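You operate a simulated robot arm through the tools that you are given. There is no shell and no other tool. Be economical: measure what you need, move in short steps, check, and stop when the job is done.

You are at the controls of a simulated robot arm. One attempt, no reset.

Task
Fit the door gasket in the groove of the lying door.
Fine: wipe the dust out first with the narrow pad, put the pad back, lay the gasket in and press it down from end to end. Set down upright: narrow pad. What is to be rubbed or washed off counts as gone when no trace of it is left.

The check looks at the end state, three seconds after you hand in, the way a careful person would. Anything else that was tipped, shoved, dropped, spilled or broken makes it a failure.

Robot
A 7-joint arm with a fingered hand, fixed in place. Base frame: the origin is at the foot of the arm, x ahead of it, y to its left, z up; the work surface is at about z = 850. Lengths are in mm, angles in rad, forces in N, time in s.
With the tool pointing down near the work surface it reaches from about 360 to 700 mm from the base axis. Its first joint turns from -1.204 to 3.002 rad. Payload 3.2 kg.
Tool frame: the origin (TCP) lies between the finger pads and is the grasp point; the fingertips stand 26 mm ahead of it; z points along the fingers, y is the line along which they close. The gripper opens to 88 mm. The gripper's body begins 30 mm behind the TCP. The gripper is a hand of 5 fingers: y runs from the thumb to the fingers, the wrist lies at [-16, -108, -172] in the tool frame, and closing takes about 1.5 s.
Orientation is that of the tool frame in the base frame, as a unit quaternion [x, y, z, w]. With the fingers straight down and the wrist toward the robot, the tool's x, y and z point along [0, 1, 0], [1, 0, 0] and [0, 0, -1] of the base frame.

Tools
- The arm moves only by the tool play_rows. Its argument "commands" is a list of rows, each a list of 6 numbers: the shift along the base's x, y, z in mm, then the turn, a rotation vector about the base's x, y, z in rad. In form: [[tx, ty, tz, rx, ry, rz], ...]. A call has 1 to 8 rows; each row is the pose to reach, as a shift and turn from the pose commanded when the call began. "fingers" is the gripper command, from -1 (fully open) to 1 (shut), values between in proportion, set as the call begins (left out, the last holds). A row lasts 0.2 s, in which the tool goes at most 50 mm and 0.15 rad; a call with a longer step from one row to the next is refused whole, and so is a gripper value outside its range. A pose out of reach is approached as far as the arm can. The call stops where the force on the tool passes 40 N (or 10 N more than at its start, if that is more) or the arm is blocked; 0.2 s more then pass. The fingers move at their own pace (about 72 mm/s each) and stop on an object; they squeeze with about 33 N. The grip force told is the motor's: it shows also when the fingers shut on nothing. Time passes only in rows, and 0.2 s behind the last, so rows that repeat a pose let the fingers close. It gives the time, the measured TCP pose, the force on the tool (base axes), the opening and the grip force at its end, in the units of the frame above (readings bear some noise), with the torque about the TCP (base axes, N m) and any sound that the robot's microphone picked up.
- Cameras (640 x 400 px; columns grow to the right, rows downward): "scene" is fixed at [399.4, -497.4, 1426.7]; the picture's right is [0.87, -0.50, 0.00], its down [-0.41, -0.72, -0.56] and it looks along [0.28, 0.49, -0.83] (base axes); focal length 360 px, centre (320, 200). "wrist" rides on the gripper at [67, -97, -117] in the tool frame; the picture's right is [-0.71, 0.33, -0.62], its down [-0.65, -0.65, 0.39] and it looks along [-0.28, 0.68, 0.68] (tool axes); focal length 234 px, centre (320, 200). There is no depth. A picture from a camera that has moved, and an enlarged one, comes with that camera's place and axes in the base frame and with its lens.
- camera(camera): a new picture of that camera. The clock stands still meanwhile.
- slide_trunk(by): slides the trunk up (or, below 0, down) by that many mm; the arm rides with it, the base frame stays. It gives what a move gives, with no picture.
- curl_fingers(index, middle, ring, little, thumb_bend, thumb_turn): sets how far each is bent, from 0 (flat) to 100 (curled in); at 30 the hand is open as for a grip, at 70 the pads meet at the TCP. One left out holds its place. A second passes; each finger stops where it meets its share of the squeeze, and holds until it gets a number again. A gripper value or a shape takes the hand back. It gives what a move gives, with no picture; readings hold the bend of each and the force on index, middle, ring, little, thumb and palm. thumb_turn goes from beside the hand (0) to across from the fingers (100), as for a grip.
- hand_shape(shape): the hand has 5 fingers and takes this shape, open, in about a second: jaw (thumb against the fingers, like two jaws); tri (thumb and two fingers); tip (a fingertip pinch); poke (one finger out to press); point (the index stretched); flat (the hand flat); cup (the hand cupped); fist (a fist). The gripper value then closes the fingers along that shape, each until it touches; the sizes above hold for jaw. It gives what a move gives, with no picture.
- zoom(camera, box): a new picture of the part [left, top, right, bottom] of that camera's present view, enlarged. The clock stands still meanwhile.
- hand_in(): hands the job in; it is judged then, once.

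Work in short steps. Places have to be worked out from the pictures, the camera data and where the tool is seen: move nearer, look again, correct. Check each grasp and each placing, and mend what went wrong. You have 120 turns and 68 pictures in all, those below and enlarged ones among them. Open the gripper and draw the arm clear of the work before you hand the job in, unless the task says otherwise; then end with one line.

The tools are called after "Request:" by a JSON object that holds its "name" and its "arguments". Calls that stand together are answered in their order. play_rows: Moves the arm, as the interface text tells. Its arguments: {"type":"object","properties":{"commands":{"type":"array"},"fingers":{"type":"number"}},"required":["commands"]} The other tools are called the same way: slide_trunk (by) slides the trunk up or down; hand_shape (shape) gives the hand a shape; curl_fingers (index, middle, ring, little, thumb_bend, thumb_turn) moves the fingers one by one; camera (camera) takes a picture; zoom (camera, box) takes an enlarged picture of a part of a camera's view; hand_in () hands the job in.

At the start:

```text
clock: 0.0
ee_pos: [526.5, -135.6, 1076.8]
tcp_rot: [0.707, 0.707, 0.0, 0.0]
ft_force: [0.1, 0.1, 0.4]
torque: [0.0, -0.01, 0.02]
opening: 87.7
finger_force: 0.0
shape: jaw
bend: [30.0, 30.0, 30.0, 30.0, 30.0, 97.0]
finger forces: [0.1, 0.1, 0.0, 0.0, 0.1, 0.1]
trunk travel left (down, up): [-725.0, 115.0]
```

scene: 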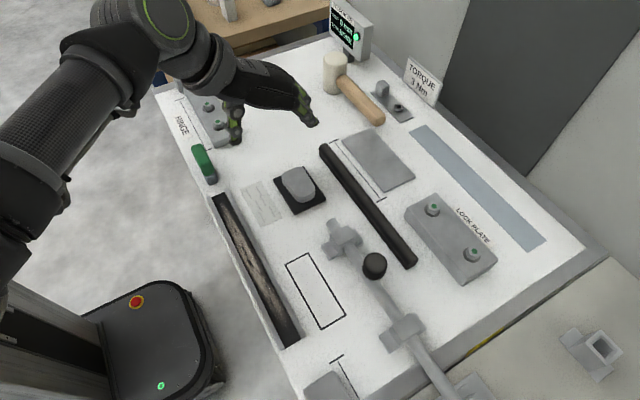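
wrist: 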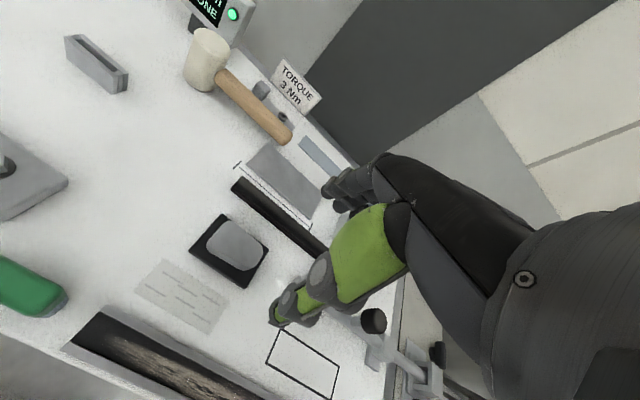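

The first picture shows a dusty groove at the left, a black bar-like gasket in the middle, and two candidates for the narrow pad. I zoom in for details.

Request:
{"name": "zoom", "arguments": {"camera": "scene", "box": [160, 80, 340, 220]}}

Request:
{"name": "zoom", "arguments": {"camera": "scene", "box": [190, 170, 450, 380]}}

Request:
{"name": "zoom", "arguments": {"camera": "scene", "box": [300, 0, 540, 200]}}

```text
2.86 times, centred on (250, 150) of scene
camera zoom: at [399.4, -497.4, 1426.7], right [0.87, -0.5, 0.0], down [-0.41, -0.72, -0.56], along [0.28, 0.49, -0.83], focal length 1029 px, centre (520, 343)
```

zoom: 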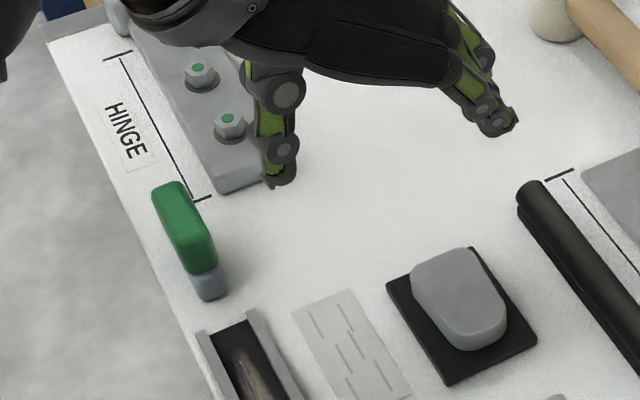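

```text
1.90 times, centred on (320, 275) of scene
camera zoom: at [399.4, -497.4, 1426.7], right [0.87, -0.5, 0.0], down [-0.41, -0.72, -0.56], along [0.28, 0.49, -0.83], focal length 686 px, centre (320, 57)
```

zoom: 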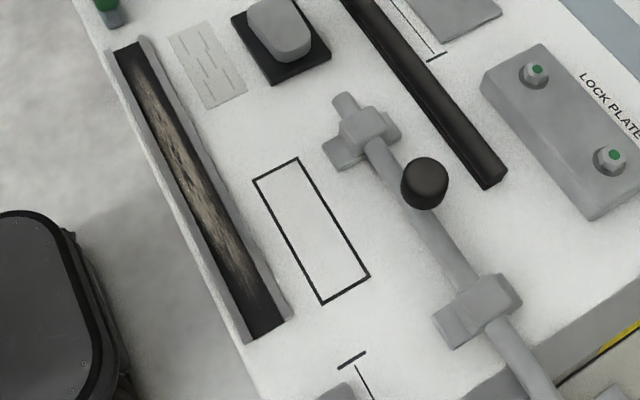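

```text
2.00 times, centred on (420, 100) of scene
camera zoom: at [399.4, -497.4, 1426.7], right [0.87, -0.5, 0.0], down [-0.41, -0.72, -0.56], along [0.28, 0.49, -0.83], focal length 720 px, centre (120, 400)
```

zoom: 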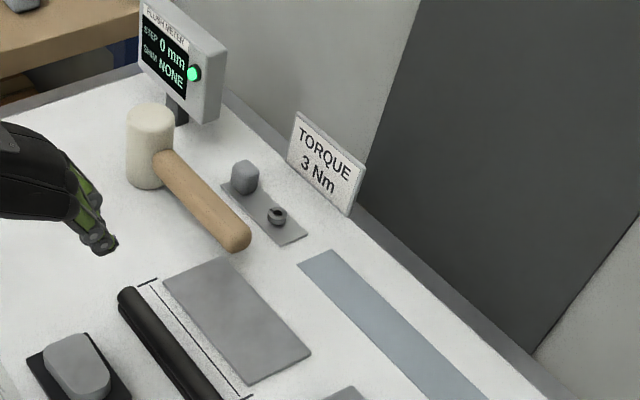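

The narrow pad (green handle, grey felt) is near (427, 10), long along y. The groove runs along y at x≈429 from y≈-51 to -367, and the gasket lies at x≈662, y≈-47 to -352. I move above the pad and look closer.

Request:
{"name": "play_rows", "arguments": {"commands": [[-25, 35, 0, 0, 0, 0], [-50, 70, 0, 0, 0, 0], [-75, 105, 0, 0, 0, 0], [-100, 140, 0, 0, 0, 0], [-100, 140, -40, 0, 0, 0]], "fingers": -1}}

Request:
{"name": "camera", "arguments": {"camera": "wrist"}}

Request:
{"name": "camera", "arguments": {"camera": "scene"}}

```text
clock: 1.2
ee_pos: [425.4, 1.7, 1038.2]
tcp_rot: [0.707, 0.707, 0.0, -0.001]
ft_force: [-0.5, 0.1, -0.4]
torque: [0.01, 0.02, -0.03]
opening: 87.6
finger_force: 0.1
shape: jaw
bend: [30.0, 30.0, 30.0, 30.0, 30.0, 97.0]
finger forces: [0.0, 0.0, 0.0, 0.0, 0.0, 0.0]
trunk travel left (down, up): [-725.0, 115.0]
```

```text
62 pictures are left
camera wrist: at [328.6, 68.0, 1156.2], right [0.33, -0.71, 0.62], down [-0.65, -0.65, -0.39], along [0.68, -0.28, -0.68], focal length 234 px, centre (320, 200)
```

wrist: 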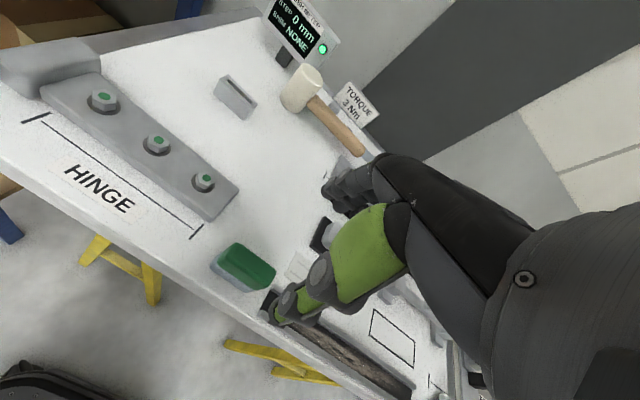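

```text
61 pictures are left
```

scene: 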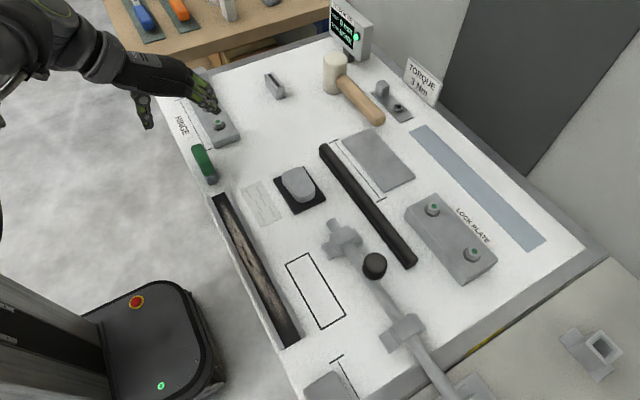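

I zoom in on the pad to measure its height and length.

Request:
{"name": "zoom", "arguments": {"camera": "scene", "box": [165, 70, 265, 200]}}

Request:
{"name": "zoom", "arguments": {"camera": "wrist", "box": [180, 200, 400, 360]}}

```text
3.08 times, centred on (215, 135) of scene
camera zoom: at [399.4, -497.4, 1426.7], right [0.87, -0.5, 0.0], down [-0.41, -0.72, -0.56], along [0.28, 0.49, -0.83], focal length 1108 px, centre (643, 400)
```

zoom: 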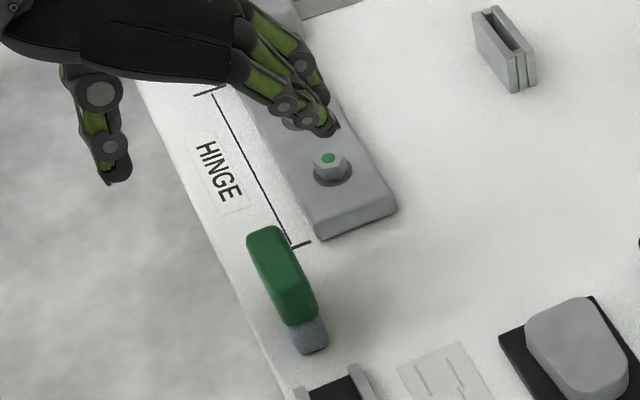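

```text
2.50 times, centred on (290, 280) of wrist
camera zoom: at [328.6, 68.0, 1156.2], right [0.33, -0.71, 0.62], down [-0.65, -0.65, -0.39], along [0.68, -0.28, -0.68], focal length 585 px, centre (395, 0)
```

zoom: 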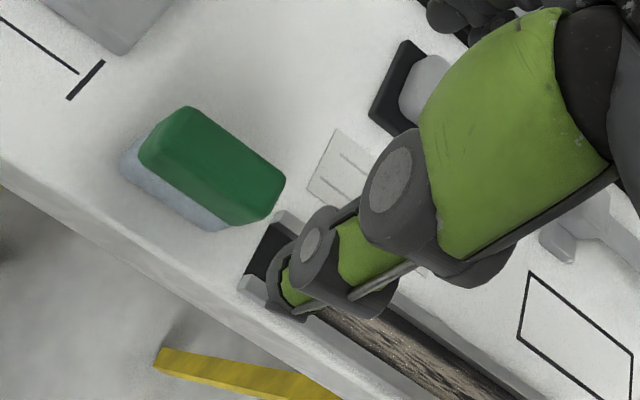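

The pad spans about y −17..42, x≈428, z 850..~910. I come down over it partway and check.

Request:
{"name": "play_rows", "arguments": {"commands": [[2, 9, -40, 0, 0, 0], [2, 9, -80, 0, 0, 0], [2, 9, -100, 0, 0, 0]]}}

Request:
{"name": "zoom", "arguments": {"camera": "scene", "box": [140, 70, 300, 200]}}

Request:
{"name": "camera", "arguments": {"camera": "wrist"}}

```text
clock: 2.0
ee_pos: [426.9, 14.3, 936.4]
tcp_rot: [0.707, 0.708, 0.0, -0.001]
ft_force: [-0.3, -1.1, 0.5]
torque: [0.02, 0.02, 0.02]
opening: 87.9
finger_force: 0.0
shape: jaw
bend: [30.0, 30.0, 30.0, 30.0, 30.0, 97.0]
finger forces: [0.1, 0.1, 0.0, 0.0, 0.0, 0.0]
trunk travel left (down, up): [-725.0, 115.0]
```

```text
3.08 times, centred on (220, 135) of scene
camera zoom: at [399.4, -497.4, 1426.7], right [0.87, -0.5, 0.0], down [-0.41, -0.72, -0.56], along [0.28, 0.49, -0.83], focal length 1108 px, centre (628, 400)
```

zoom: 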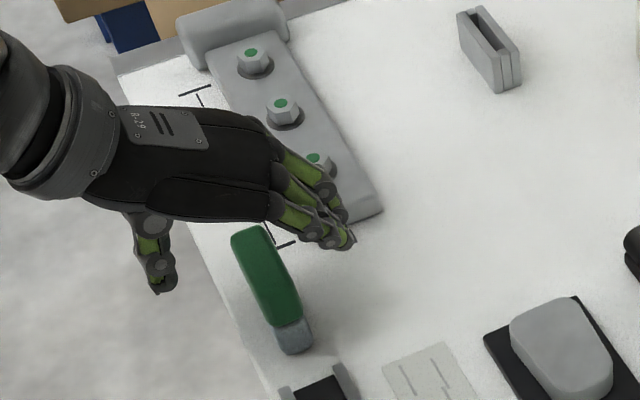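

```text
57 pictures are left
camera wrist: at [329.6, 80.0, 1054.4], right [0.33, -0.71, 0.62], down [-0.65, -0.65, -0.39], along [0.68, -0.28, -0.68], focal length 234 px, centre (320, 200)
```

wrist: 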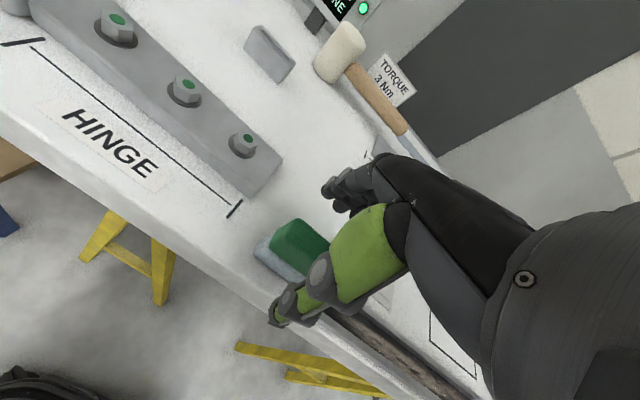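

Fingers straddle the pad and clear the hinge block. I lower so the tips are around z≈872 and close on the green handle.

Request:
{"name": "play_rows", "arguments": {"commands": [[1, -2, -20, 0, 0, 0], [1, -2, -38, 0, 0, 0], [1, -2, -38, 0, 0, 0]]}}

Request:
{"name": "play_rows", "arguments": {"commands": [[0, 0, 0, 0, 0, 0], [0, 0, 0, 0, 0, 0], [0, 0, 0, 0, 0, 0], [0, 0, 0, 0, 0, 0], [0, 0, 0, 0, 0, 0], [0, 0, 0, 0, 0, 0], [0, 0, 0, 0, 0, 0], [0, 0, 0, 0, 0, 0]], "fingers": 1}}

Request:
{"name": "zoom", "arguments": {"camera": "scene", "box": [140, 70, 300, 200]}}

```text
clock: 2.8
ee_pos: [428.1, 11.9, 898.0]
tcp_rot: [0.707, 0.707, 0.0, 0.0]
ft_force: [0.7, -0.2, -0.9]
torque: [0.0, -0.02, 0.02]
opening: 88.0
finger_force: 0.0
shape: jaw
bend: [30.0, 30.0, 30.0, 30.0, 30.0, 97.0]
finger forces: [0.0, 0.0, 0.1, 0.1, 0.0, 0.0]
trunk travel left (down, up): [-725.0, 115.0]
```

```text
clock: 4.6
ee_pos: [428.1, 12.5, 898.6]
tcp_rot: [0.707, 0.707, 0.001, -0.001]
ft_force: [-0.7, -0.5, -0.7]
torque: [0.0, 0.01, 0.03]
opening: 18.9
finger_force: 33.2
shape: jaw
bend: [61.0, 57.0, 72.0, 67.0, 48.0, 100.0]
finger forces: [16.6, 8.4, 3.7, 0.0, 29.3, 0.0]
trunk travel left (down, up): [-725.0, 115.0]
```

```text
3.08 times, centred on (220, 135) of scene
camera zoom: at [399.4, -497.4, 1426.7], right [0.87, -0.5, 0.0], down [-0.41, -0.72, -0.56], along [0.28, 0.49, -0.83], focal length 1108 px, centre (628, 400)
```

zoom: 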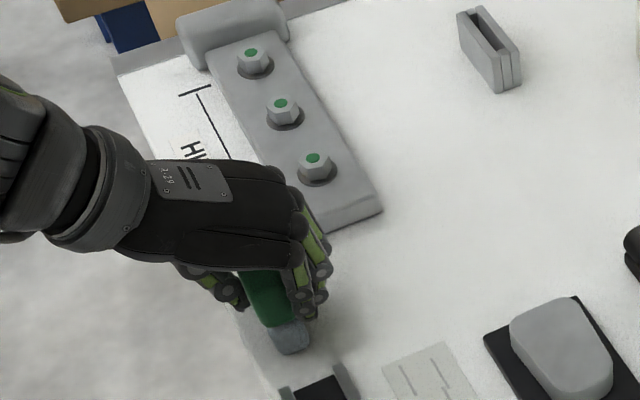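

Grip holds (19 mm, 33 N). I lift gently and look.

Request:
{"name": "play_rows", "arguments": {"commands": [[0, 0, 15, 0, 0, 0], [0, 0, 40, 0, 0, 0], [0, 0, 60, 0, 0, 0]]}}

Request:
{"name": "zoom", "arguments": {"camera": "scene", "box": [140, 70, 300, 200]}}

Request:
{"name": "camera", "arguments": {"camera": "wrist"}}

```text
clock: 5.4
ee_pos: [426.9, 11.3, 956.5]
tcp_rot: [0.706, 0.708, 0.0, -0.002]
ft_force: [0.2, 0.2, 0.0]
torque: [0.0, -0.01, 0.02]
opening: 18.6
finger_force: 33.0
shape: jaw
bend: [61.0, 57.0, 72.0, 67.0, 48.0, 100.0]
finger forces: [16.7, 8.6, 3.8, 0.0, 29.4, 0.0]
trunk travel left (down, up): [-725.0, 115.0]
```

```text
3.08 times, centred on (220, 135) of scene
camera zoom: at [399.4, -497.4, 1426.7], right [0.87, -0.5, 0.0], down [-0.41, -0.72, -0.56], along [0.28, 0.49, -0.83], focal length 1108 px, centre (628, 400)
```

zoom: 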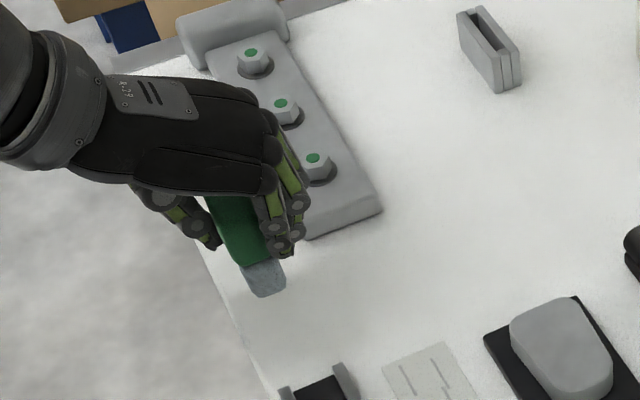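

```text
54 pictures are left
camera wrist: at [330.6, 76.8, 1076.3], right [0.33, -0.71, 0.62], down [-0.65, -0.65, -0.39], along [0.68, -0.28, -0.68], focal length 234 px, centre (320, 200)
```

wrist: 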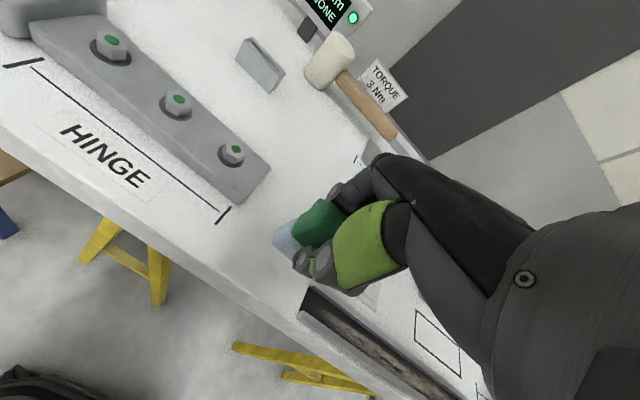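

Lifted cleanly. I move it over the far end of the groove, still high, to align it laterally.

Request:
{"name": "play_rows", "arguments": {"commands": [[0, -40, 0, 0, 0, 0], [0, -80, 0, 0, 0, 0], [0, -100, -20, 0, 0, 0]]}}

Request:
{"name": "zoom", "arguments": {"camera": "scene", "box": [160, 120, 320, 220]}}

Request:
{"name": "zoom", "arguments": {"camera": "scene", "box": [200, 240, 360, 360]}}

Request:
{"name": "zoom", "arguments": {"camera": "wrist", "box": [180, 180, 440, 360]}}

```text
clock: 6.2
ee_pos: [429.3, -90.7, 939.7]
tcp_rot: [0.706, 0.708, 0.0, 0.0]
ft_force: [1.0, 0.9, -0.4]
torque: [-0.01, 0.02, 0.0]
opening: 18.5
finger_force: 33.0
shape: jaw
bend: [61.0, 58.0, 72.0, 67.0, 48.0, 100.0]
finger forces: [16.6, 8.5, 3.9, 0.0, 29.4, 0.1]
trunk travel left (down, up): [-725.0, 115.0]
```

```text
4.00 times, centred on (240, 170) of scene
camera zoom: at [399.4, -497.4, 1426.7], right [0.87, -0.5, 0.0], down [-0.41, -0.72, -0.56], along [0.28, 0.49, -0.83], focal length 1440 px, centre (640, 320)
```

zoom: 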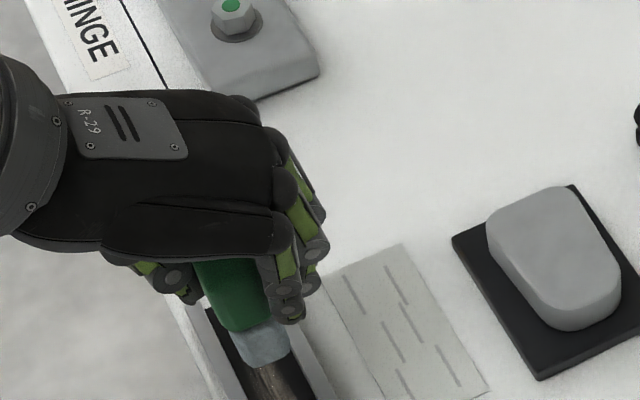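

```text
3.33 times, centred on (280, 300) of scene
camera zoom: at [399.4, -497.4, 1426.7], right [0.87, -0.5, 0.0], down [-0.41, -0.72, -0.56], along [0.28, 0.49, -0.83], focal length 1200 px, centre (453, -133)
```

zoom: 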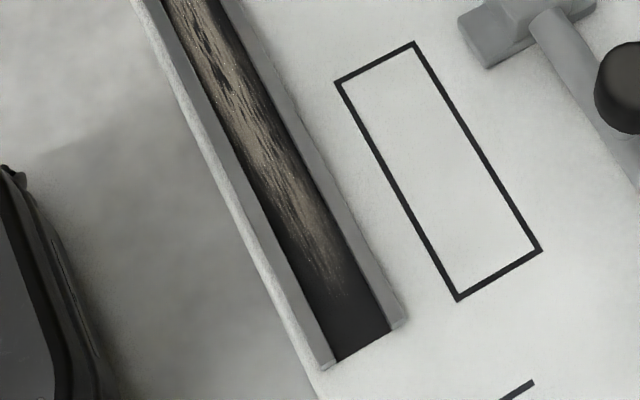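

```text
2.22 times, centred on (310, 270) of wrist
camera zoom: at [332.0, -23.6, 1057.4], right [0.33, -0.71, 0.62], down [-0.65, -0.65, -0.39], along [0.68, -0.28, -0.68], focal length 520 px, centre (342, 44)
```

zoom: 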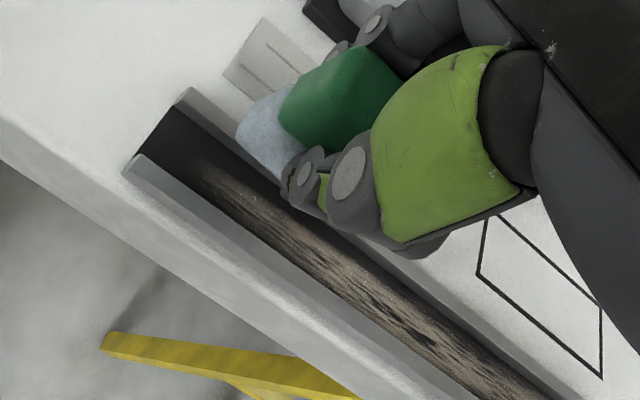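

The groove is an open-ended channel, inner width ~28 mm, centre x≈429.5, y −52..−366. I position the pad over the far end and lower it till just above the floor.

Request:
{"name": "play_rows", "arguments": {"commands": [[1, 15, 0, 0, 0, 0], [1, 15, -20, 0, 0, 0], [1, 15, -32, 0, 0, 0]]}}

Request:
{"name": "play_rows", "arguments": {"commands": [[0, 0, -3, 0, 0, 0], [0, 0, -5, 0, 0, 0], [0, 0, -7, 0, 0, 0], [0, 0, -8, 0, 0, 0]]}}

Request:
{"name": "zoom", "arguments": {"camera": "scene", "box": [160, 120, 320, 220]}}

```text
clock: 7.0
ee_pos: [430.9, -74.0, 906.7]
tcp_rot: [0.707, 0.707, 0.0, 0.0]
ft_force: [0.4, -0.5, -0.3]
torque: [-0.01, -0.01, 0.0]
opening: 18.6
finger_force: 33.2
shape: jaw
bend: [61.0, 58.0, 72.0, 67.0, 48.0, 100.0]
finger forces: [16.8, 8.4, 3.9, 0.0, 29.2, 0.1]
trunk travel left (down, up): [-725.0, 115.0]
```

```text
clock: 8.0
ee_pos: [427.9, -73.3, 903.3]
tcp_rot: [0.707, 0.708, 0.004, 0.002]
ft_force: [-4.8, -2.0, 27.7]
torque: [-0.03, -0.22, 0.02]
opening: 19.3
finger_force: 32.9
shape: jaw
bend: [62.0, 74.0, 73.0, 67.0, 48.0, 100.0]
finger forces: [19.7, 12.5, 3.1, 0.0, 35.8, 0.0]
trunk travel left (down, up): [-725.0, 115.0]
```

```text
4.00 times, centred on (240, 170) of scene
camera zoom: at [399.4, -497.4, 1426.7], right [0.87, -0.5, 0.0], down [-0.41, -0.72, -0.56], along [0.28, 0.49, -0.83], focal length 1440 px, centre (640, 320)
```

zoom: 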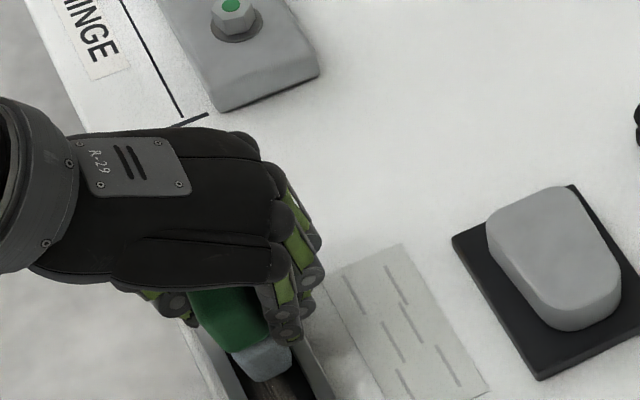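

Contact at TCP z≈903 with 28 N — a bit firm, and the middle finger shifted. I back off 4 mm and read the force.

Request:
{"name": "play_rows", "arguments": {"commands": [[0, 0, 4, 0, 0, 0], [0, 0, 4, 0, 0, 0]]}}

Request:
{"name": "zoom", "arguments": {"camera": "wrist", "box": [180, 180, 440, 360]}}

```text
clock: 8.6
ee_pos: [428.0, -73.8, 903.6]
tcp_rot: [0.707, 0.707, 0.0, -0.001]
ft_force: [-3.2, 0.2, 12.9]
torque: [0.05, -0.07, 0.01]
opening: 19.3
finger_force: 32.8
shape: jaw
bend: [62.0, 58.0, 72.0, 67.0, 48.0, 100.0]
finger forces: [19.2, 10.8, 3.3, 0.0, 33.9, 0.0]
trunk travel left (down, up): [-725.0, 115.0]
```

```text
2.22 times, centred on (310, 270) of wrist
camera zoom: at [330.7, -7.4, 1021.5], right [0.33, -0.71, 0.62], down [-0.65, -0.65, -0.39], along [0.68, -0.28, -0.68], focal length 520 px, centre (342, 44)
```

zoom: 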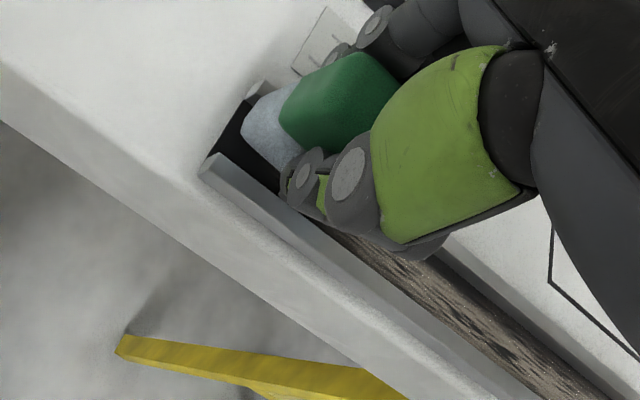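

Now 13 N with the pad in the groove: a good wiping force. I sweep to the far end, then along toward the near end.

Request:
{"name": "play_rows", "arguments": {"commands": [[0, 12, 0, 0, 0, 0], [0, 24, 0, 0, 0, 0], [0, 12, 0, 0, 0, 0], [0, -5, 0, 0, 0, 0], [0, -22, 0, 0, 0, 0], [0, -40, 0, 0, 0, 0], [0, -58, 0, 0, 0, 0], [0, -76, 0, 0, 0, 0]]}}

Request:
{"name": "zoom", "arguments": {"camera": "scene", "box": [180, 140, 340, 260]}}

```text
clock: 10.4
ee_pos: [430.0, -149.2, 903.6]
tcp_rot: [0.706, 0.708, 0.0, 0.0]
ft_force: [0.0, 5.0, 12.4]
torque: [0.14, -0.17, 0.06]
opening: 18.9
finger_force: 33.1
shape: jaw
bend: [62.0, 58.0, 72.0, 67.0, 48.0, 100.0]
finger forces: [19.7, 11.6, 3.8, 0.0, 32.6, 0.0]
trunk travel left (down, up): [-725.0, 115.0]
```

```text
3.33 times, centred on (260, 200) of scene
camera zoom: at [399.4, -497.4, 1426.7], right [0.87, -0.5, 0.0], down [-0.41, -0.72, -0.56], along [0.28, 0.49, -0.83], focal length 1200 px, centre (520, 200)
```

zoom: 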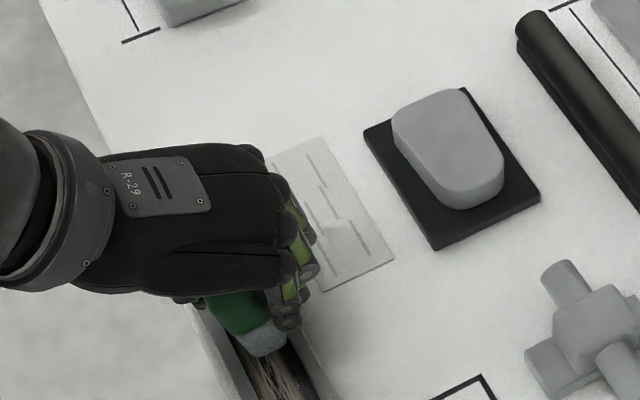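

Force steady at ~12 N and sliding freely. I continue to the near end.

Request:
{"name": "play_rows", "arguments": {"commands": [[0, -18, 0, 0, 0, 0], [0, -36, 0, 0, 0, 0], [0, -54, 0, 0, 0, 0], [0, -72, 0, 0, 0, 0], [0, -90, 0, 0, 0, 0], [0, -108, 0, 0, 0, 0], [0, -126, 0, 0, 0, 0], [0, -144, 0, 0, 0, 0]]}}

Request:
{"name": "play_rows", "arguments": {"commands": [[0, -18, 0, 0, 0, 0], [0, -36, 0, 0, 0, 0], [0, -52, 0, 0, 0, 0], [0, -52, 0, 0, 0, 0]]}}

Request:
{"name": "camera", "arguments": {"camera": "scene"}}

```text
clock: 12.2
ee_pos: [428.8, -292.4, 901.8]
tcp_rot: [0.707, 0.707, 0.0, 0.0]
ft_force: [-6.2, 2.2, -0.3]
torque: [0.11, 0.22, 0.14]
opening: 18.3
finger_force: 33.1
shape: jaw
bend: [62.0, 58.0, 72.0, 67.0, 48.0, 100.0]
finger forces: [15.8, 9.5, 5.1, 0.1, 33.9, 0.0]
trunk travel left (down, up): [-725.0, 115.0]
```

```text
clock: 13.2
ee_pos: [428.3, -345.3, 903.6]
tcp_rot: [0.707, 0.708, 0.0, -0.001]
ft_force: [-8.8, 2.7, -0.4]
torque: [0.12, 0.28, 0.15]
opening: 18.2
finger_force: 32.4
shape: jaw
bend: [62.0, 58.0, 72.0, 67.0, 48.0, 100.0]
finger forces: [15.5, 8.7, 4.8, 0.3, 34.5, 0.0]
trunk travel left (down, up): [-725.0, 115.0]
```

```text
47 pictures are left
```

scene: 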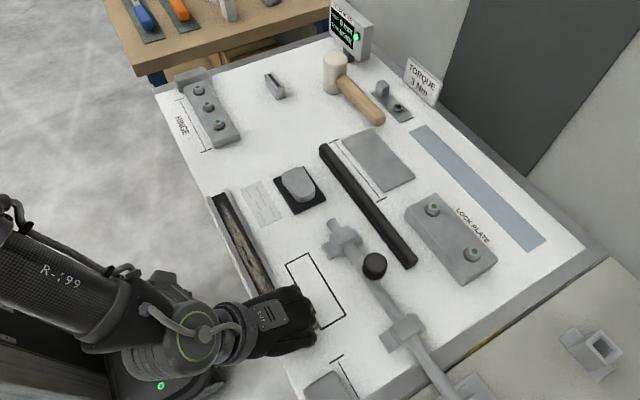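

The downward force faded and there's a side force from the right rail. Let me look at how much dust was taken.

Request:
{"name": "zoom", "arguments": {"camera": "scene", "box": [200, 180, 340, 300]}}

Request:
{"name": "zoom", "arguments": {"camera": "wrist", "box": [80, 120, 440, 360]}}

```text
3.33 times, centred on (270, 240) of scene
camera zoom: at [399.4, -497.4, 1426.7], right [0.87, -0.5, 0.0], down [-0.41, -0.72, -0.56], along [0.28, 0.49, -0.83], focal length 1200 px, centre (487, 67)
```

zoom: 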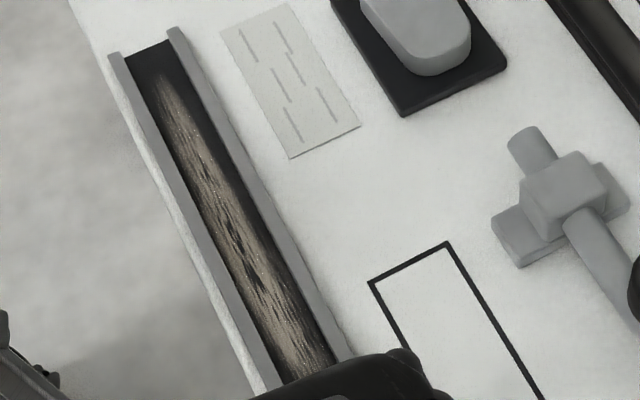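

```text
1.67 times, centred on (260, 240) of wrist
camera zoom: at [331.6, -280.1, 1021.5], right [0.33, -0.71, 0.62], down [-0.65, -0.65, -0.39], along [0.68, -0.28, -0.68], focal length 390 px, centre (420, 133)
```

zoom: 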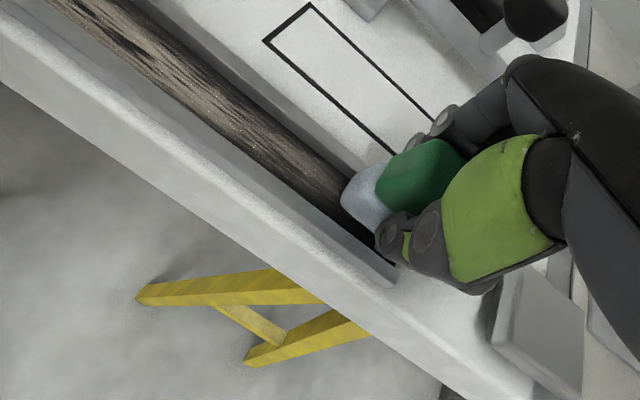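

The side force and the wrist view suggest the pad was biased to the right, riding on the right rail, and isn't on the floor yet. I shift 4 mm toward −x and lower gently to feel the floor.

Request:
{"name": "play_rows", "arguments": {"commands": [[-2, 0, 0, 0, 0, 0], [-4, 0, 0, 0, 0, 0], [-4, 0, -1, 0, 0, 0], [-4, 0, -2, 0, 0, 0]]}}

Request:
{"name": "play_rows", "arguments": {"commands": [[0, 0, -1, 0, 0, 0], [0, 0, -2, 0, 0, 0], [0, 0, -2, 0, 0, 0]]}}

```text
clock: 14.2
ee_pos: [425.6, -346.4, 900.4]
tcp_rot: [0.708, 0.706, -0.001, 0.001]
ft_force: [0.5, 0.3, 0.1]
torque: [-0.02, 0.03, -0.01]
opening: 18.7
finger_force: 33.2
shape: jaw
bend: [62.0, 58.0, 72.0, 67.0, 48.0, 100.0]
finger forces: [18.4, 8.8, 4.4, 0.0, 30.7, 0.0]
trunk travel left (down, up): [-725.0, 115.0]
```

```text
clock: 15.0
ee_pos: [425.5, -346.6, 898.5]
tcp_rot: [0.707, 0.707, 0.0, -0.001]
ft_force: [0.4, -0.3, -0.5]
torque: [0.0, -0.04, 0.0]
opening: 18.3
finger_force: 32.8
shape: jaw
bend: [62.0, 58.0, 72.0, 67.0, 48.0, 100.0]
finger forces: [18.5, 8.8, 4.3, 0.1, 30.8, 0.1]
trunk travel left (down, up): [-725.0, 115.0]
```

Side force is gone and the pad moves freely down. I keep lowering in small steps to find the floor.

Request:
{"name": "play_rows", "arguments": {"commands": [[0, 0, -1, 0, 0, 0], [0, 0, -2, 0, 0, 0], [0, 0, -3, 0, 0, 0], [0, 0, -3, 0, 0, 0]]}}

Request:
{"name": "camera", "arguments": {"camera": "wrist"}}

```text
clock: 16.0
ee_pos: [427.1, -345.4, 897.7]
tcp_rot: [0.707, 0.707, 0.001, -0.001]
ft_force: [1.8, -0.1, 4.6]
torque: [-0.08, 0.0, 0.0]
opening: 18.7
finger_force: 33.1
shape: jaw
bend: [62.0, 58.0, 72.0, 67.0, 48.0, 100.0]
finger forces: [18.4, 9.8, 4.4, 0.0, 31.1, 0.0]
trunk travel left (down, up): [-725.0, 115.0]
```

```text
44 pictures are left
camera wrist: at [328.6, -279.1, 1014.4], right [0.33, -0.71, 0.62], down [-0.65, -0.65, -0.39], along [0.68, -0.28, -0.68], focal length 234 px, centre (320, 200)
```

wrist: 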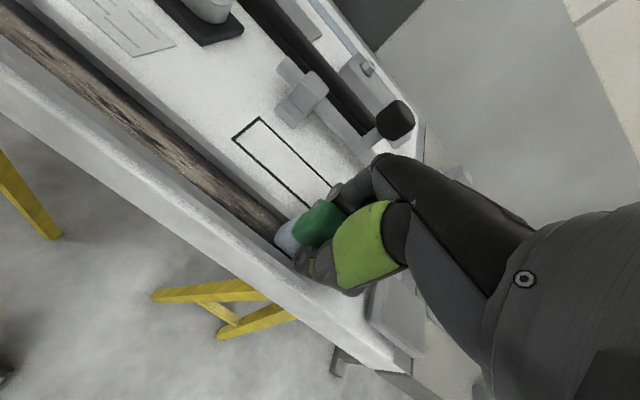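

Floor contact at TCP z≈897.7 with 4.6 N. I press 2 mm more and sweep toward the far end.

Request:
{"name": "play_rows", "arguments": {"commands": [[0, 0, -1, 0, 0, 0], [0, 0, -2, 0, 0, 0], [0, 18, -2, 0, 0, 0], [0, 36, -2, 0, 0, 0], [0, 54, -2, 0, 0, 0], [0, 72, -2, 0, 0, 0], [0, 90, -2, 0, 0, 0], [0, 108, -2, 0, 0, 0]]}}

Request:
{"name": "zoom", "arguments": {"camera": "scene", "box": [200, 230, 360, 350]}}

```text
clock: 17.8
ee_pos: [424.3, -236.7, 893.2]
tcp_rot: [0.707, 0.707, -0.001, 0.0]
ft_force: [0.5, -4.5, 9.6]
torque: [-0.08, 0.01, 0.07]
opening: 19.1
finger_force: 33.2
shape: jaw
bend: [62.0, 58.0, 72.0, 68.0, 48.0, 100.0]
finger forces: [17.0, 10.7, 4.4, 0.3, 30.5, 0.1]
trunk travel left (down, up): [-725.0, 115.0]
```

```text
3.33 times, centred on (280, 290) of scene
camera zoom: at [399.4, -497.4, 1426.7], right [0.87, -0.5, 0.0], down [-0.41, -0.72, -0.56], along [0.28, 0.49, -0.83], focal length 1200 px, centre (453, -100)
```

zoom: 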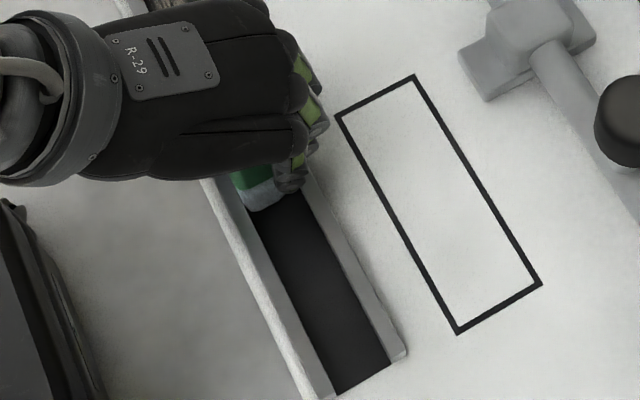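

That strip is now clean. I carry on to the far end at the same pressure.

Request:
{"name": "play_rows", "arguments": {"commands": [[0, 18, 0, 0, 0, 0], [0, 36, 0, 0, 0, 0], [0, 54, 0, 0, 0, 0], [0, 72, 0, 0, 0, 0], [0, 90, 0, 0, 0, 0], [0, 108, 0, 0, 0, 0], [0, 126, 0, 0, 0, 0], [0, 144, 0, 0, 0, 0]]}}

Request:
{"name": "play_rows", "arguments": {"commands": [[0, 15, 0, 0, 0, 0], [0, 30, 0, 0, 0, 0], [0, 40, 0, 0, 0, 0], [0, 40, 0, 0, 0, 0]]}}

Request:
{"name": "zoom", "arguments": {"camera": "scene", "box": [180, 140, 360, 350]}}

```text
clock: 19.6
ee_pos: [424.7, -92.1, 893.9]
tcp_rot: [0.706, 0.708, -0.002, -0.001]
ft_force: [1.7, 0.1, -0.6]
torque: [0.01, -0.04, 0.03]
opening: 19.1
finger_force: 32.5
shape: jaw
bend: [62.0, 58.0, 72.0, 68.0, 48.0, 100.0]
finger forces: [16.9, 10.7, 4.6, 0.2, 30.2, 0.1]
trunk travel left (down, up): [-725.0, 115.0]
```

```text
clock: 20.6
ee_pos: [427.4, -53.4, 895.2]
tcp_rot: [0.707, 0.707, 0.002, -0.002]
ft_force: [0.4, -1.1, -1.0]
torque: [0.04, 0.02, 0.0]
opening: 19.5
finger_force: 33.0
shape: jaw
bend: [62.0, 58.0, 72.0, 68.0, 48.0, 100.0]
finger forces: [17.7, 9.1, 3.8, 0.3, 30.1, 0.0]
trunk travel left (down, up): [-725.0, 115.0]
```

```text
1.90 times, centred on (270, 245) of scene
camera zoom: at [399.4, -497.4, 1426.7], right [0.87, -0.5, 0.0], down [-0.41, -0.72, -0.56], along [0.28, 0.49, -0.83], focal length 686 px, centre (415, 114)
```

zoom: 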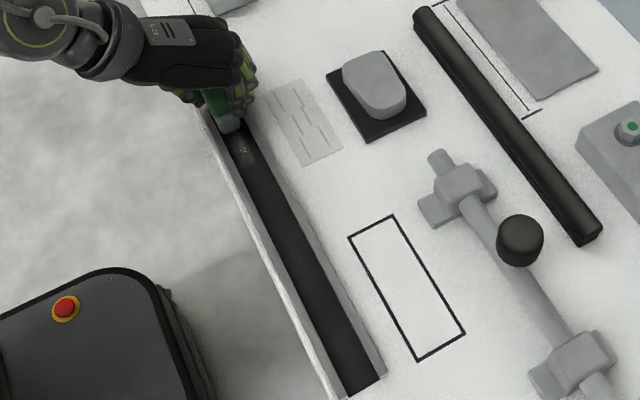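

Nearly all clean; a few traces remain near the far end where the contact faded. I press ~2.5 mm lower and sweep back and forth there.

Request:
{"name": "play_rows", "arguments": {"commands": [[0, 0, -1, 0, 0, 0], [0, 0, -2, 0, 0, 0], [0, 0, -3, 0, 0, 0], [0, 0, -3, 0, 0, 0]]}}

```text
clock: 21.6
ee_pos: [428.1, -53.5, 892.3]
tcp_rot: [0.707, 0.707, 0.003, 0.001]
ft_force: [2.8, 3.3, 15.2]
torque: [0.03, 0.01, 0.05]
opening: 19.6
finger_force: 32.4
shape: jaw
bend: [62.0, 58.0, 72.0, 68.0, 48.0, 100.0]
finger forces: [19.9, 10.7, 4.0, 0.3, 31.2, 0.0]
trunk travel left (down, up): [-725.0, 115.0]
```

15 N of contact. Sweep to y≈−165 and see.

Request:
{"name": "play_rows", "arguments": {"commands": [[1, -15, 0, 0, 0, 0], [1, -30, 0, 0, 0, 0], [1, -45, 0, 0, 0, 0], [1, -60, 0, 0, 0, 0], [1, -75, 0, 0, 0, 0], [1, -90, 0, 0, 0, 0], [1, -105, 0, 0, 0, 0], [1, -120, 0, 0, 0, 0]]}}

Request:
{"name": "play_rows", "arguments": {"commands": [[2, 15, 0, 0, 0, 0], [2, 32, 0, 0, 0, 0], [2, 49, 0, 0, 0, 0], [2, 66, 0, 0, 0, 0], [2, 83, 0, 0, 0, 0], [2, 100, 0, 0, 0, 0], [2, 120, 0, 0, 0, 0]]}}

Request:
{"name": "zoom", "arguments": {"camera": "scene", "box": [190, 150, 310, 240]}}

```text
clock: 23.4
ee_pos: [426.0, -170.1, 892.5]
tcp_rot: [0.706, 0.708, 0.001, 0.002]
ft_force: [5.5, 12.0, 20.0]
torque: [0.19, -0.07, 0.12]
opening: 20.5
finger_force: 32.8
shape: jaw
bend: [61.0, 58.0, 72.0, 68.0, 48.0, 100.0]
finger forces: [21.6, 11.4, 4.3, 0.0, 31.9, 0.0]
trunk travel left (down, up): [-725.0, 115.0]
```

```text
clock: 25.0
ee_pos: [427.2, -53.6, 892.2]
tcp_rot: [0.707, 0.707, 0.001, -0.001]
ft_force: [0.0, -7.8, 23.0]
torque: [-0.17, 0.06, 0.02]
opening: 20.7
finger_force: 32.8
shape: jaw
bend: [61.0, 57.0, 72.0, 68.0, 48.0, 100.0]
finger forces: [18.6, 12.1, 4.5, 0.5, 36.1, 0.1]
trunk travel left (down, up): [-725.0, 115.0]
```

```text
4.44 times, centred on (250, 195) of scene
camera zoom: at [399.4, -497.4, 1426.7], right [0.87, -0.5, 0.0], down [-0.41, -0.72, -0.56], along [0.28, 0.49, -0.83], focal length 1600 px, centre (631, 222)
```

zoom: 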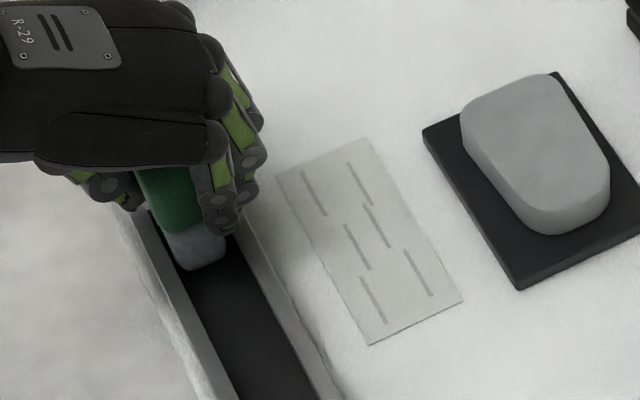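

Clean there. I lift the pad out and inspect the whole groove.

Request:
{"name": "play_rows", "arguments": {"commands": [[0, 0, 15, 0, 0, 0], [0, 0, 35, 0, 0, 0], [0, 20, 55, 0, 0, 0], [0, 60, 55, 0, 0, 0]]}}

Request:
{"name": "zoom", "arguments": {"camera": "scene", "box": [150, 130, 310, 250]}}

Request:
{"name": "zoom", "arguments": {"camera": "scene", "box": [200, 235, 360, 355]}}

Request:
{"name": "camera", "arguments": {"camera": "wrist"}}

```text
clock: 26.0
ee_pos: [444.7, -19.1, 916.3]
tcp_rot: [0.706, 0.708, -0.001, 0.0]
ft_force: [0.9, 0.8, -0.4]
torque: [0.0, 0.0, 0.0]
opening: 20.4
finger_force: 32.4
shape: jaw
bend: [61.0, 57.0, 72.0, 68.0, 48.0, 100.0]
finger forces: [18.6, 9.7, 4.2, 0.3, 32.3, 0.1]
out of reach, approached as far as the arm can: row 2, 3, 4
trunk travel left (down, up): [-725.0, 115.0]
```

```text
3.33 times, centred on (230, 190) of scene
camera zoom: at [399.4, -497.4, 1426.7], right [0.87, -0.5, 0.0], down [-0.41, -0.72, -0.56], along [0.28, 0.49, -0.83], focal length 1200 px, centre (620, 233)
```

zoom: 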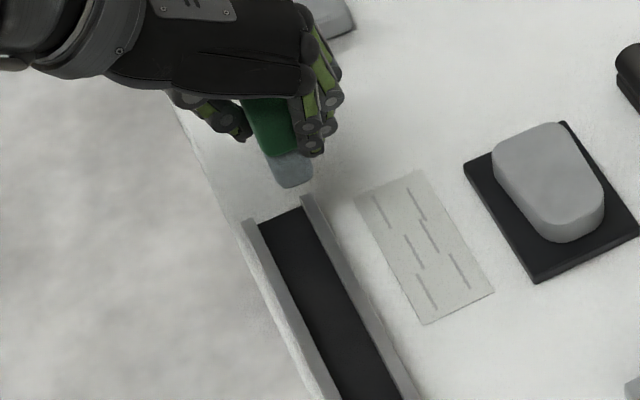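

```text
3.33 times, centred on (280, 295) of scene
camera zoom: at [399.4, -497.4, 1426.7], right [0.87, -0.5, 0.0], down [-0.41, -0.72, -0.56], along [0.28, 0.49, -0.83], focal length 1200 px, centre (453, -117)
```

zoom: 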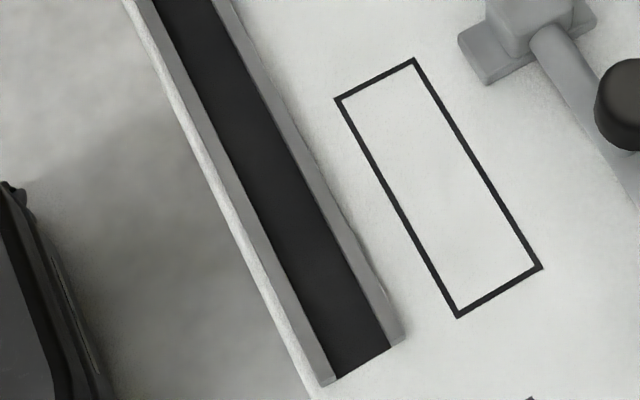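

```text
38 pictures are left
camera wrist: at [347.7, 47.3, 1033.8], right [0.33, -0.71, 0.62], down [-0.65, -0.65, -0.39], along [0.68, -0.28, -0.68], focal length 234 px, centre (320, 200)
```

wrist: 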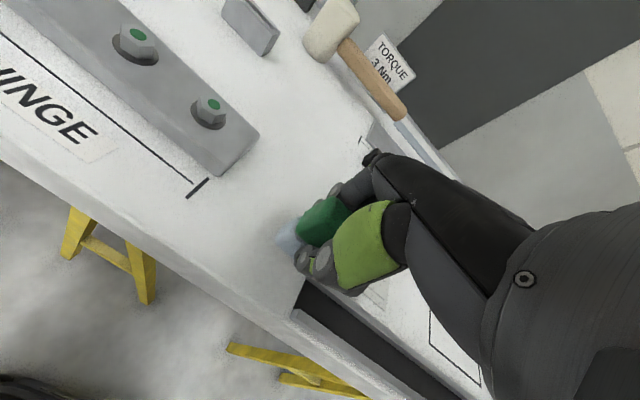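

The groove is clean. The arm hit an inner reach limit on the way; I command a zero-shift row to learn where the commanded pose really is.

Request:
{"name": "play_rows", "arguments": {"commands": [[0, 0, 0, 0, 0, 0], [0, 0, 0, 0, 0, 0]]}}

```text
clock: 26.6
ee_pos: [444.0, -20.6, 916.9]
tcp_rot: [0.707, 0.707, 0.001, 0.0]
ft_force: [0.6, -0.1, -1.7]
torque: [0.02, 0.02, 0.0]
opening: 20.2
finger_force: 33.4
shape: jaw
bend: [61.0, 57.0, 72.0, 68.0, 48.0, 100.0]
finger forces: [18.7, 9.7, 4.2, 0.2, 32.2, 0.0]
trunk travel left (down, up): [-725.0, 115.0]
```

No jump: the command equals the present pose. I move toward the pad's home at (428, 12) with the pad bottom well above the surface.

Request:
{"name": "play_rows", "arguments": {"commands": [[0, 12, 6, 0, 0, 0], [0, 24, 10, 0, 0, 0], [0, 33, 10, 0, 0, 0]]}}

Request:
{"name": "play_rows", "arguments": {"commands": [[-5, 0, 0, 0, 0, 0], [-10, 0, 0, 0, 0, 0], [-15, 0, 0, 0, 0, 0]]}}

```text
clock: 27.4
ee_pos: [445.0, 9.2, 925.7]
tcp_rot: [0.708, 0.707, -0.001, -0.001]
ft_force: [0.2, -0.8, -1.6]
torque: [0.0, -0.01, 0.0]
opening: 20.1
finger_force: 33.2
shape: jaw
bend: [61.0, 57.0, 72.0, 68.0, 48.0, 100.0]
finger forces: [18.4, 9.6, 4.2, 0.2, 31.9, 0.0]
out of reach, approached as far as the arm can: row 1
trunk travel left (down, up): [-725.0, 115.0]
```

```text
clock: 28.2
ee_pos: [429.5, 10.1, 925.0]
tcp_rot: [0.707, 0.707, 0.0, 0.0]
ft_force: [0.0, 0.2, -0.8]
torque: [0.0, 0.0, 0.03]
opening: 19.9
finger_force: 32.8
shape: jaw
bend: [61.0, 57.0, 72.0, 68.0, 48.0, 100.0]
finger forces: [18.5, 9.5, 4.1, 0.2, 31.9, 0.1]
trunk travel left (down, up): [-725.0, 115.0]
```

Positioned over the home spot. I lower to just above the surface, then feel for contact.

Request:
{"name": "play_rows", "arguments": {"commands": [[-1, 2, -14, 0, 0, 0], [-1, 2, -27, 0, 0, 0], [-1, 2, -29, 0, 0, 0]]}}

Request:
{"name": "play_rows", "arguments": {"commands": [[0, 0, -1, 0, 0, 0], [0, 0, -2, 0, 0, 0], [0, 0, -2, 0, 0, 0]]}}

Request:
{"name": "zoom", "arguments": {"camera": "scene", "box": [150, 90, 310, 210]}}

```text
clock: 29.0
ee_pos: [429.2, 12.1, 895.8]
tcp_rot: [0.707, 0.707, 0.001, 0.0]
ft_force: [-0.6, 0.2, -0.7]
torque: [-0.03, 0.0, -0.04]
opening: 20.3
finger_force: 32.8
shape: jaw
bend: [61.0, 57.0, 72.0, 68.0, 48.0, 100.0]
finger forces: [18.4, 9.5, 4.2, 0.2, 31.9, 0.1]
trunk travel left (down, up): [-725.0, 115.0]
```

```text
clock: 29.8
ee_pos: [427.8, 11.8, 894.0]
tcp_rot: [0.707, 0.707, 0.001, -0.001]
ft_force: [-0.3, 0.4, -1.3]
torque: [0.02, 0.0, -0.02]
opening: 20.3
finger_force: 33.3
shape: jaw
bend: [61.0, 57.0, 72.0, 68.0, 48.0, 100.0]
finger forces: [18.3, 9.5, 4.2, 0.3, 32.0, 0.0]
trunk travel left (down, up): [-725.0, 115.0]
```

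```text
3.33 times, centred on (230, 150) of scene
camera zoom: at [399.4, -497.4, 1426.7], right [0.87, -0.5, 0.0], down [-0.41, -0.72, -0.56], along [0.28, 0.49, -0.83], focal length 1200 px, centre (620, 367)
```

zoom: 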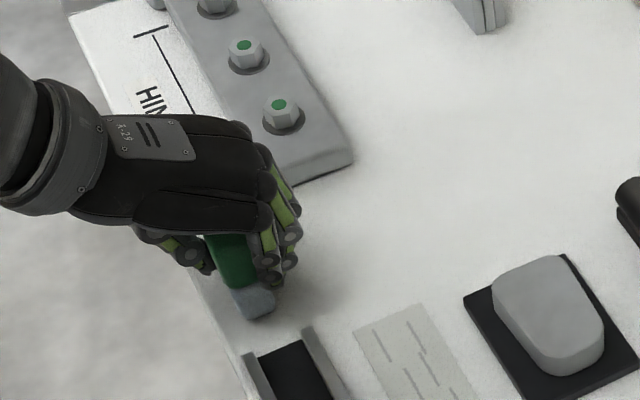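

No contact yet; continue lowering in small steps.

Request:
{"name": "play_rows", "arguments": {"commands": [[0, 0, -1, 0, 0, 0], [0, 0, -2, 0, 0, 0], [0, 0, -3, 0, 0, 0], [0, 0, -3, 0, 0, 0]]}}

```text
clock: 30.8
ee_pos: [427.8, 12.2, 892.6]
tcp_rot: [0.707, 0.707, 0.002, 0.001]
ft_force: [2.6, -0.2, 13.7]
torque: [-0.04, 0.07, 0.02]
opening: 20.6
finger_force: 33.0
shape: jaw
bend: [61.0, 57.0, 72.0, 68.0, 48.0, 100.0]
finger forces: [19.9, 10.4, 4.1, 0.1, 31.6, 0.1]
trunk travel left (down, up): [-725.0, 115.0]
```

The pad is standing on the surface. I ease 2 mm of pressure and open the hand.

Request:
{"name": "play_rows", "arguments": {"commands": [[0, 0, 2, 0, 0, 0], [0, 0, 2, 0, 0, 0]]}}

Request:
{"name": "play_rows", "arguments": {"commands": [[0, 0, 0, 0, 0, 0], [0, 0, 0, 0, 0, 0], [0, 0, 0, 0, 0, 0], [0, 0, 0, 0, 0, 0], [0, 0, 0, 0, 0, 0], [0, 0, 0, 0, 0, 0], [0, 0, 0, 0, 0, 0]], "fingers": -1}}

Request:
{"name": "zoom", "arguments": {"camera": "scene", "box": [150, 90, 310, 210]}}

```text
clock: 31.4
ee_pos: [427.3, 12.4, 892.7]
tcp_rot: [0.706, 0.708, 0.0, 0.0]
ft_force: [2.7, 0.4, 6.9]
torque: [-0.01, -0.07, -0.01]
opening: 20.5
finger_force: 32.7
shape: jaw
bend: [61.0, 57.0, 72.0, 68.0, 48.0, 100.0]
finger forces: [19.5, 10.5, 4.2, 0.1, 30.8, 0.0]
trunk travel left (down, up): [-725.0, 115.0]
```

```text
clock: 33.0
ee_pos: [427.8, 11.3, 893.1]
tcp_rot: [0.707, 0.707, 0.0, -0.001]
ft_force: [0.4, 0.1, 0.0]
torque: [-0.02, 0.0, -0.02]
opening: 87.6
finger_force: 0.1
shape: jaw
bend: [30.0, 30.0, 30.0, 30.0, 30.0, 97.0]
finger forces: [0.1, 0.0, 0.0, 0.0, 0.1, 0.0]
trunk travel left (down, up): [-725.0, 115.0]
```

```text
3.33 times, centred on (230, 150) of scene
camera zoom: at [399.4, -497.4, 1426.7], right [0.87, -0.5, 0.0], down [-0.41, -0.72, -0.56], along [0.28, 0.49, -0.83], focal length 1200 px, centre (620, 367)
```

zoom: 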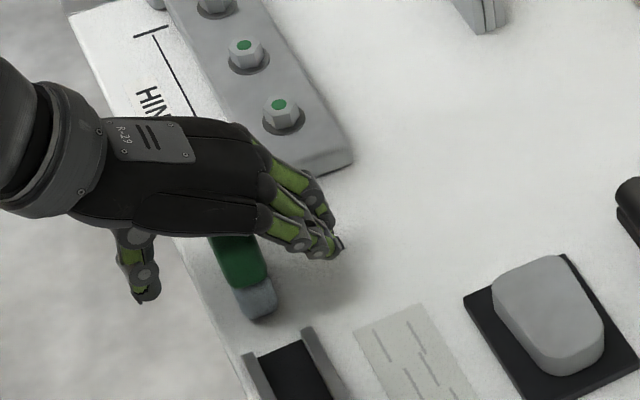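

Pad stands upright. I retreat straight up.

Request:
{"name": "play_rows", "arguments": {"commands": [[0, 0, 20, 0, 0, 0], [0, 0, 40, 0, 0, 0], [0, 0, 60, 0, 0, 0], [0, 0, 90, 0, 0, 0]]}}

Request:
{"name": "zoom", "arguments": {"camera": "scene", "box": [150, 90, 310, 210]}}

```text
clock: 34.0
ee_pos: [429.1, 10.9, 983.4]
tcp_rot: [0.708, 0.707, -0.001, -0.001]
ft_force: [0.4, -0.5, 0.2]
torque: [0.03, -0.01, 0.02]
opening: 87.7
finger_force: 0.1
shape: jaw
bend: [30.0, 30.0, 30.0, 30.0, 30.0, 97.0]
finger forces: [0.0, 0.0, 0.0, 0.1, 0.1, 0.0]
trunk travel left (down, up): [-725.0, 115.0]
```

```text
3.33 times, centred on (230, 150) of scene
camera zoom: at [399.4, -497.4, 1426.7], right [0.87, -0.5, 0.0], down [-0.41, -0.72, -0.56], along [0.28, 0.49, -0.83], focal length 1200 px, centre (620, 367)
```

zoom: 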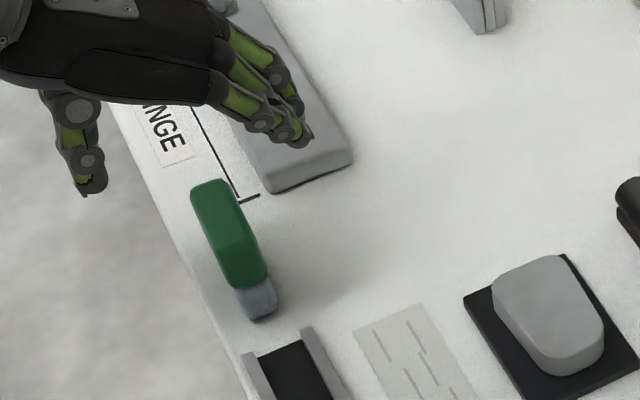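

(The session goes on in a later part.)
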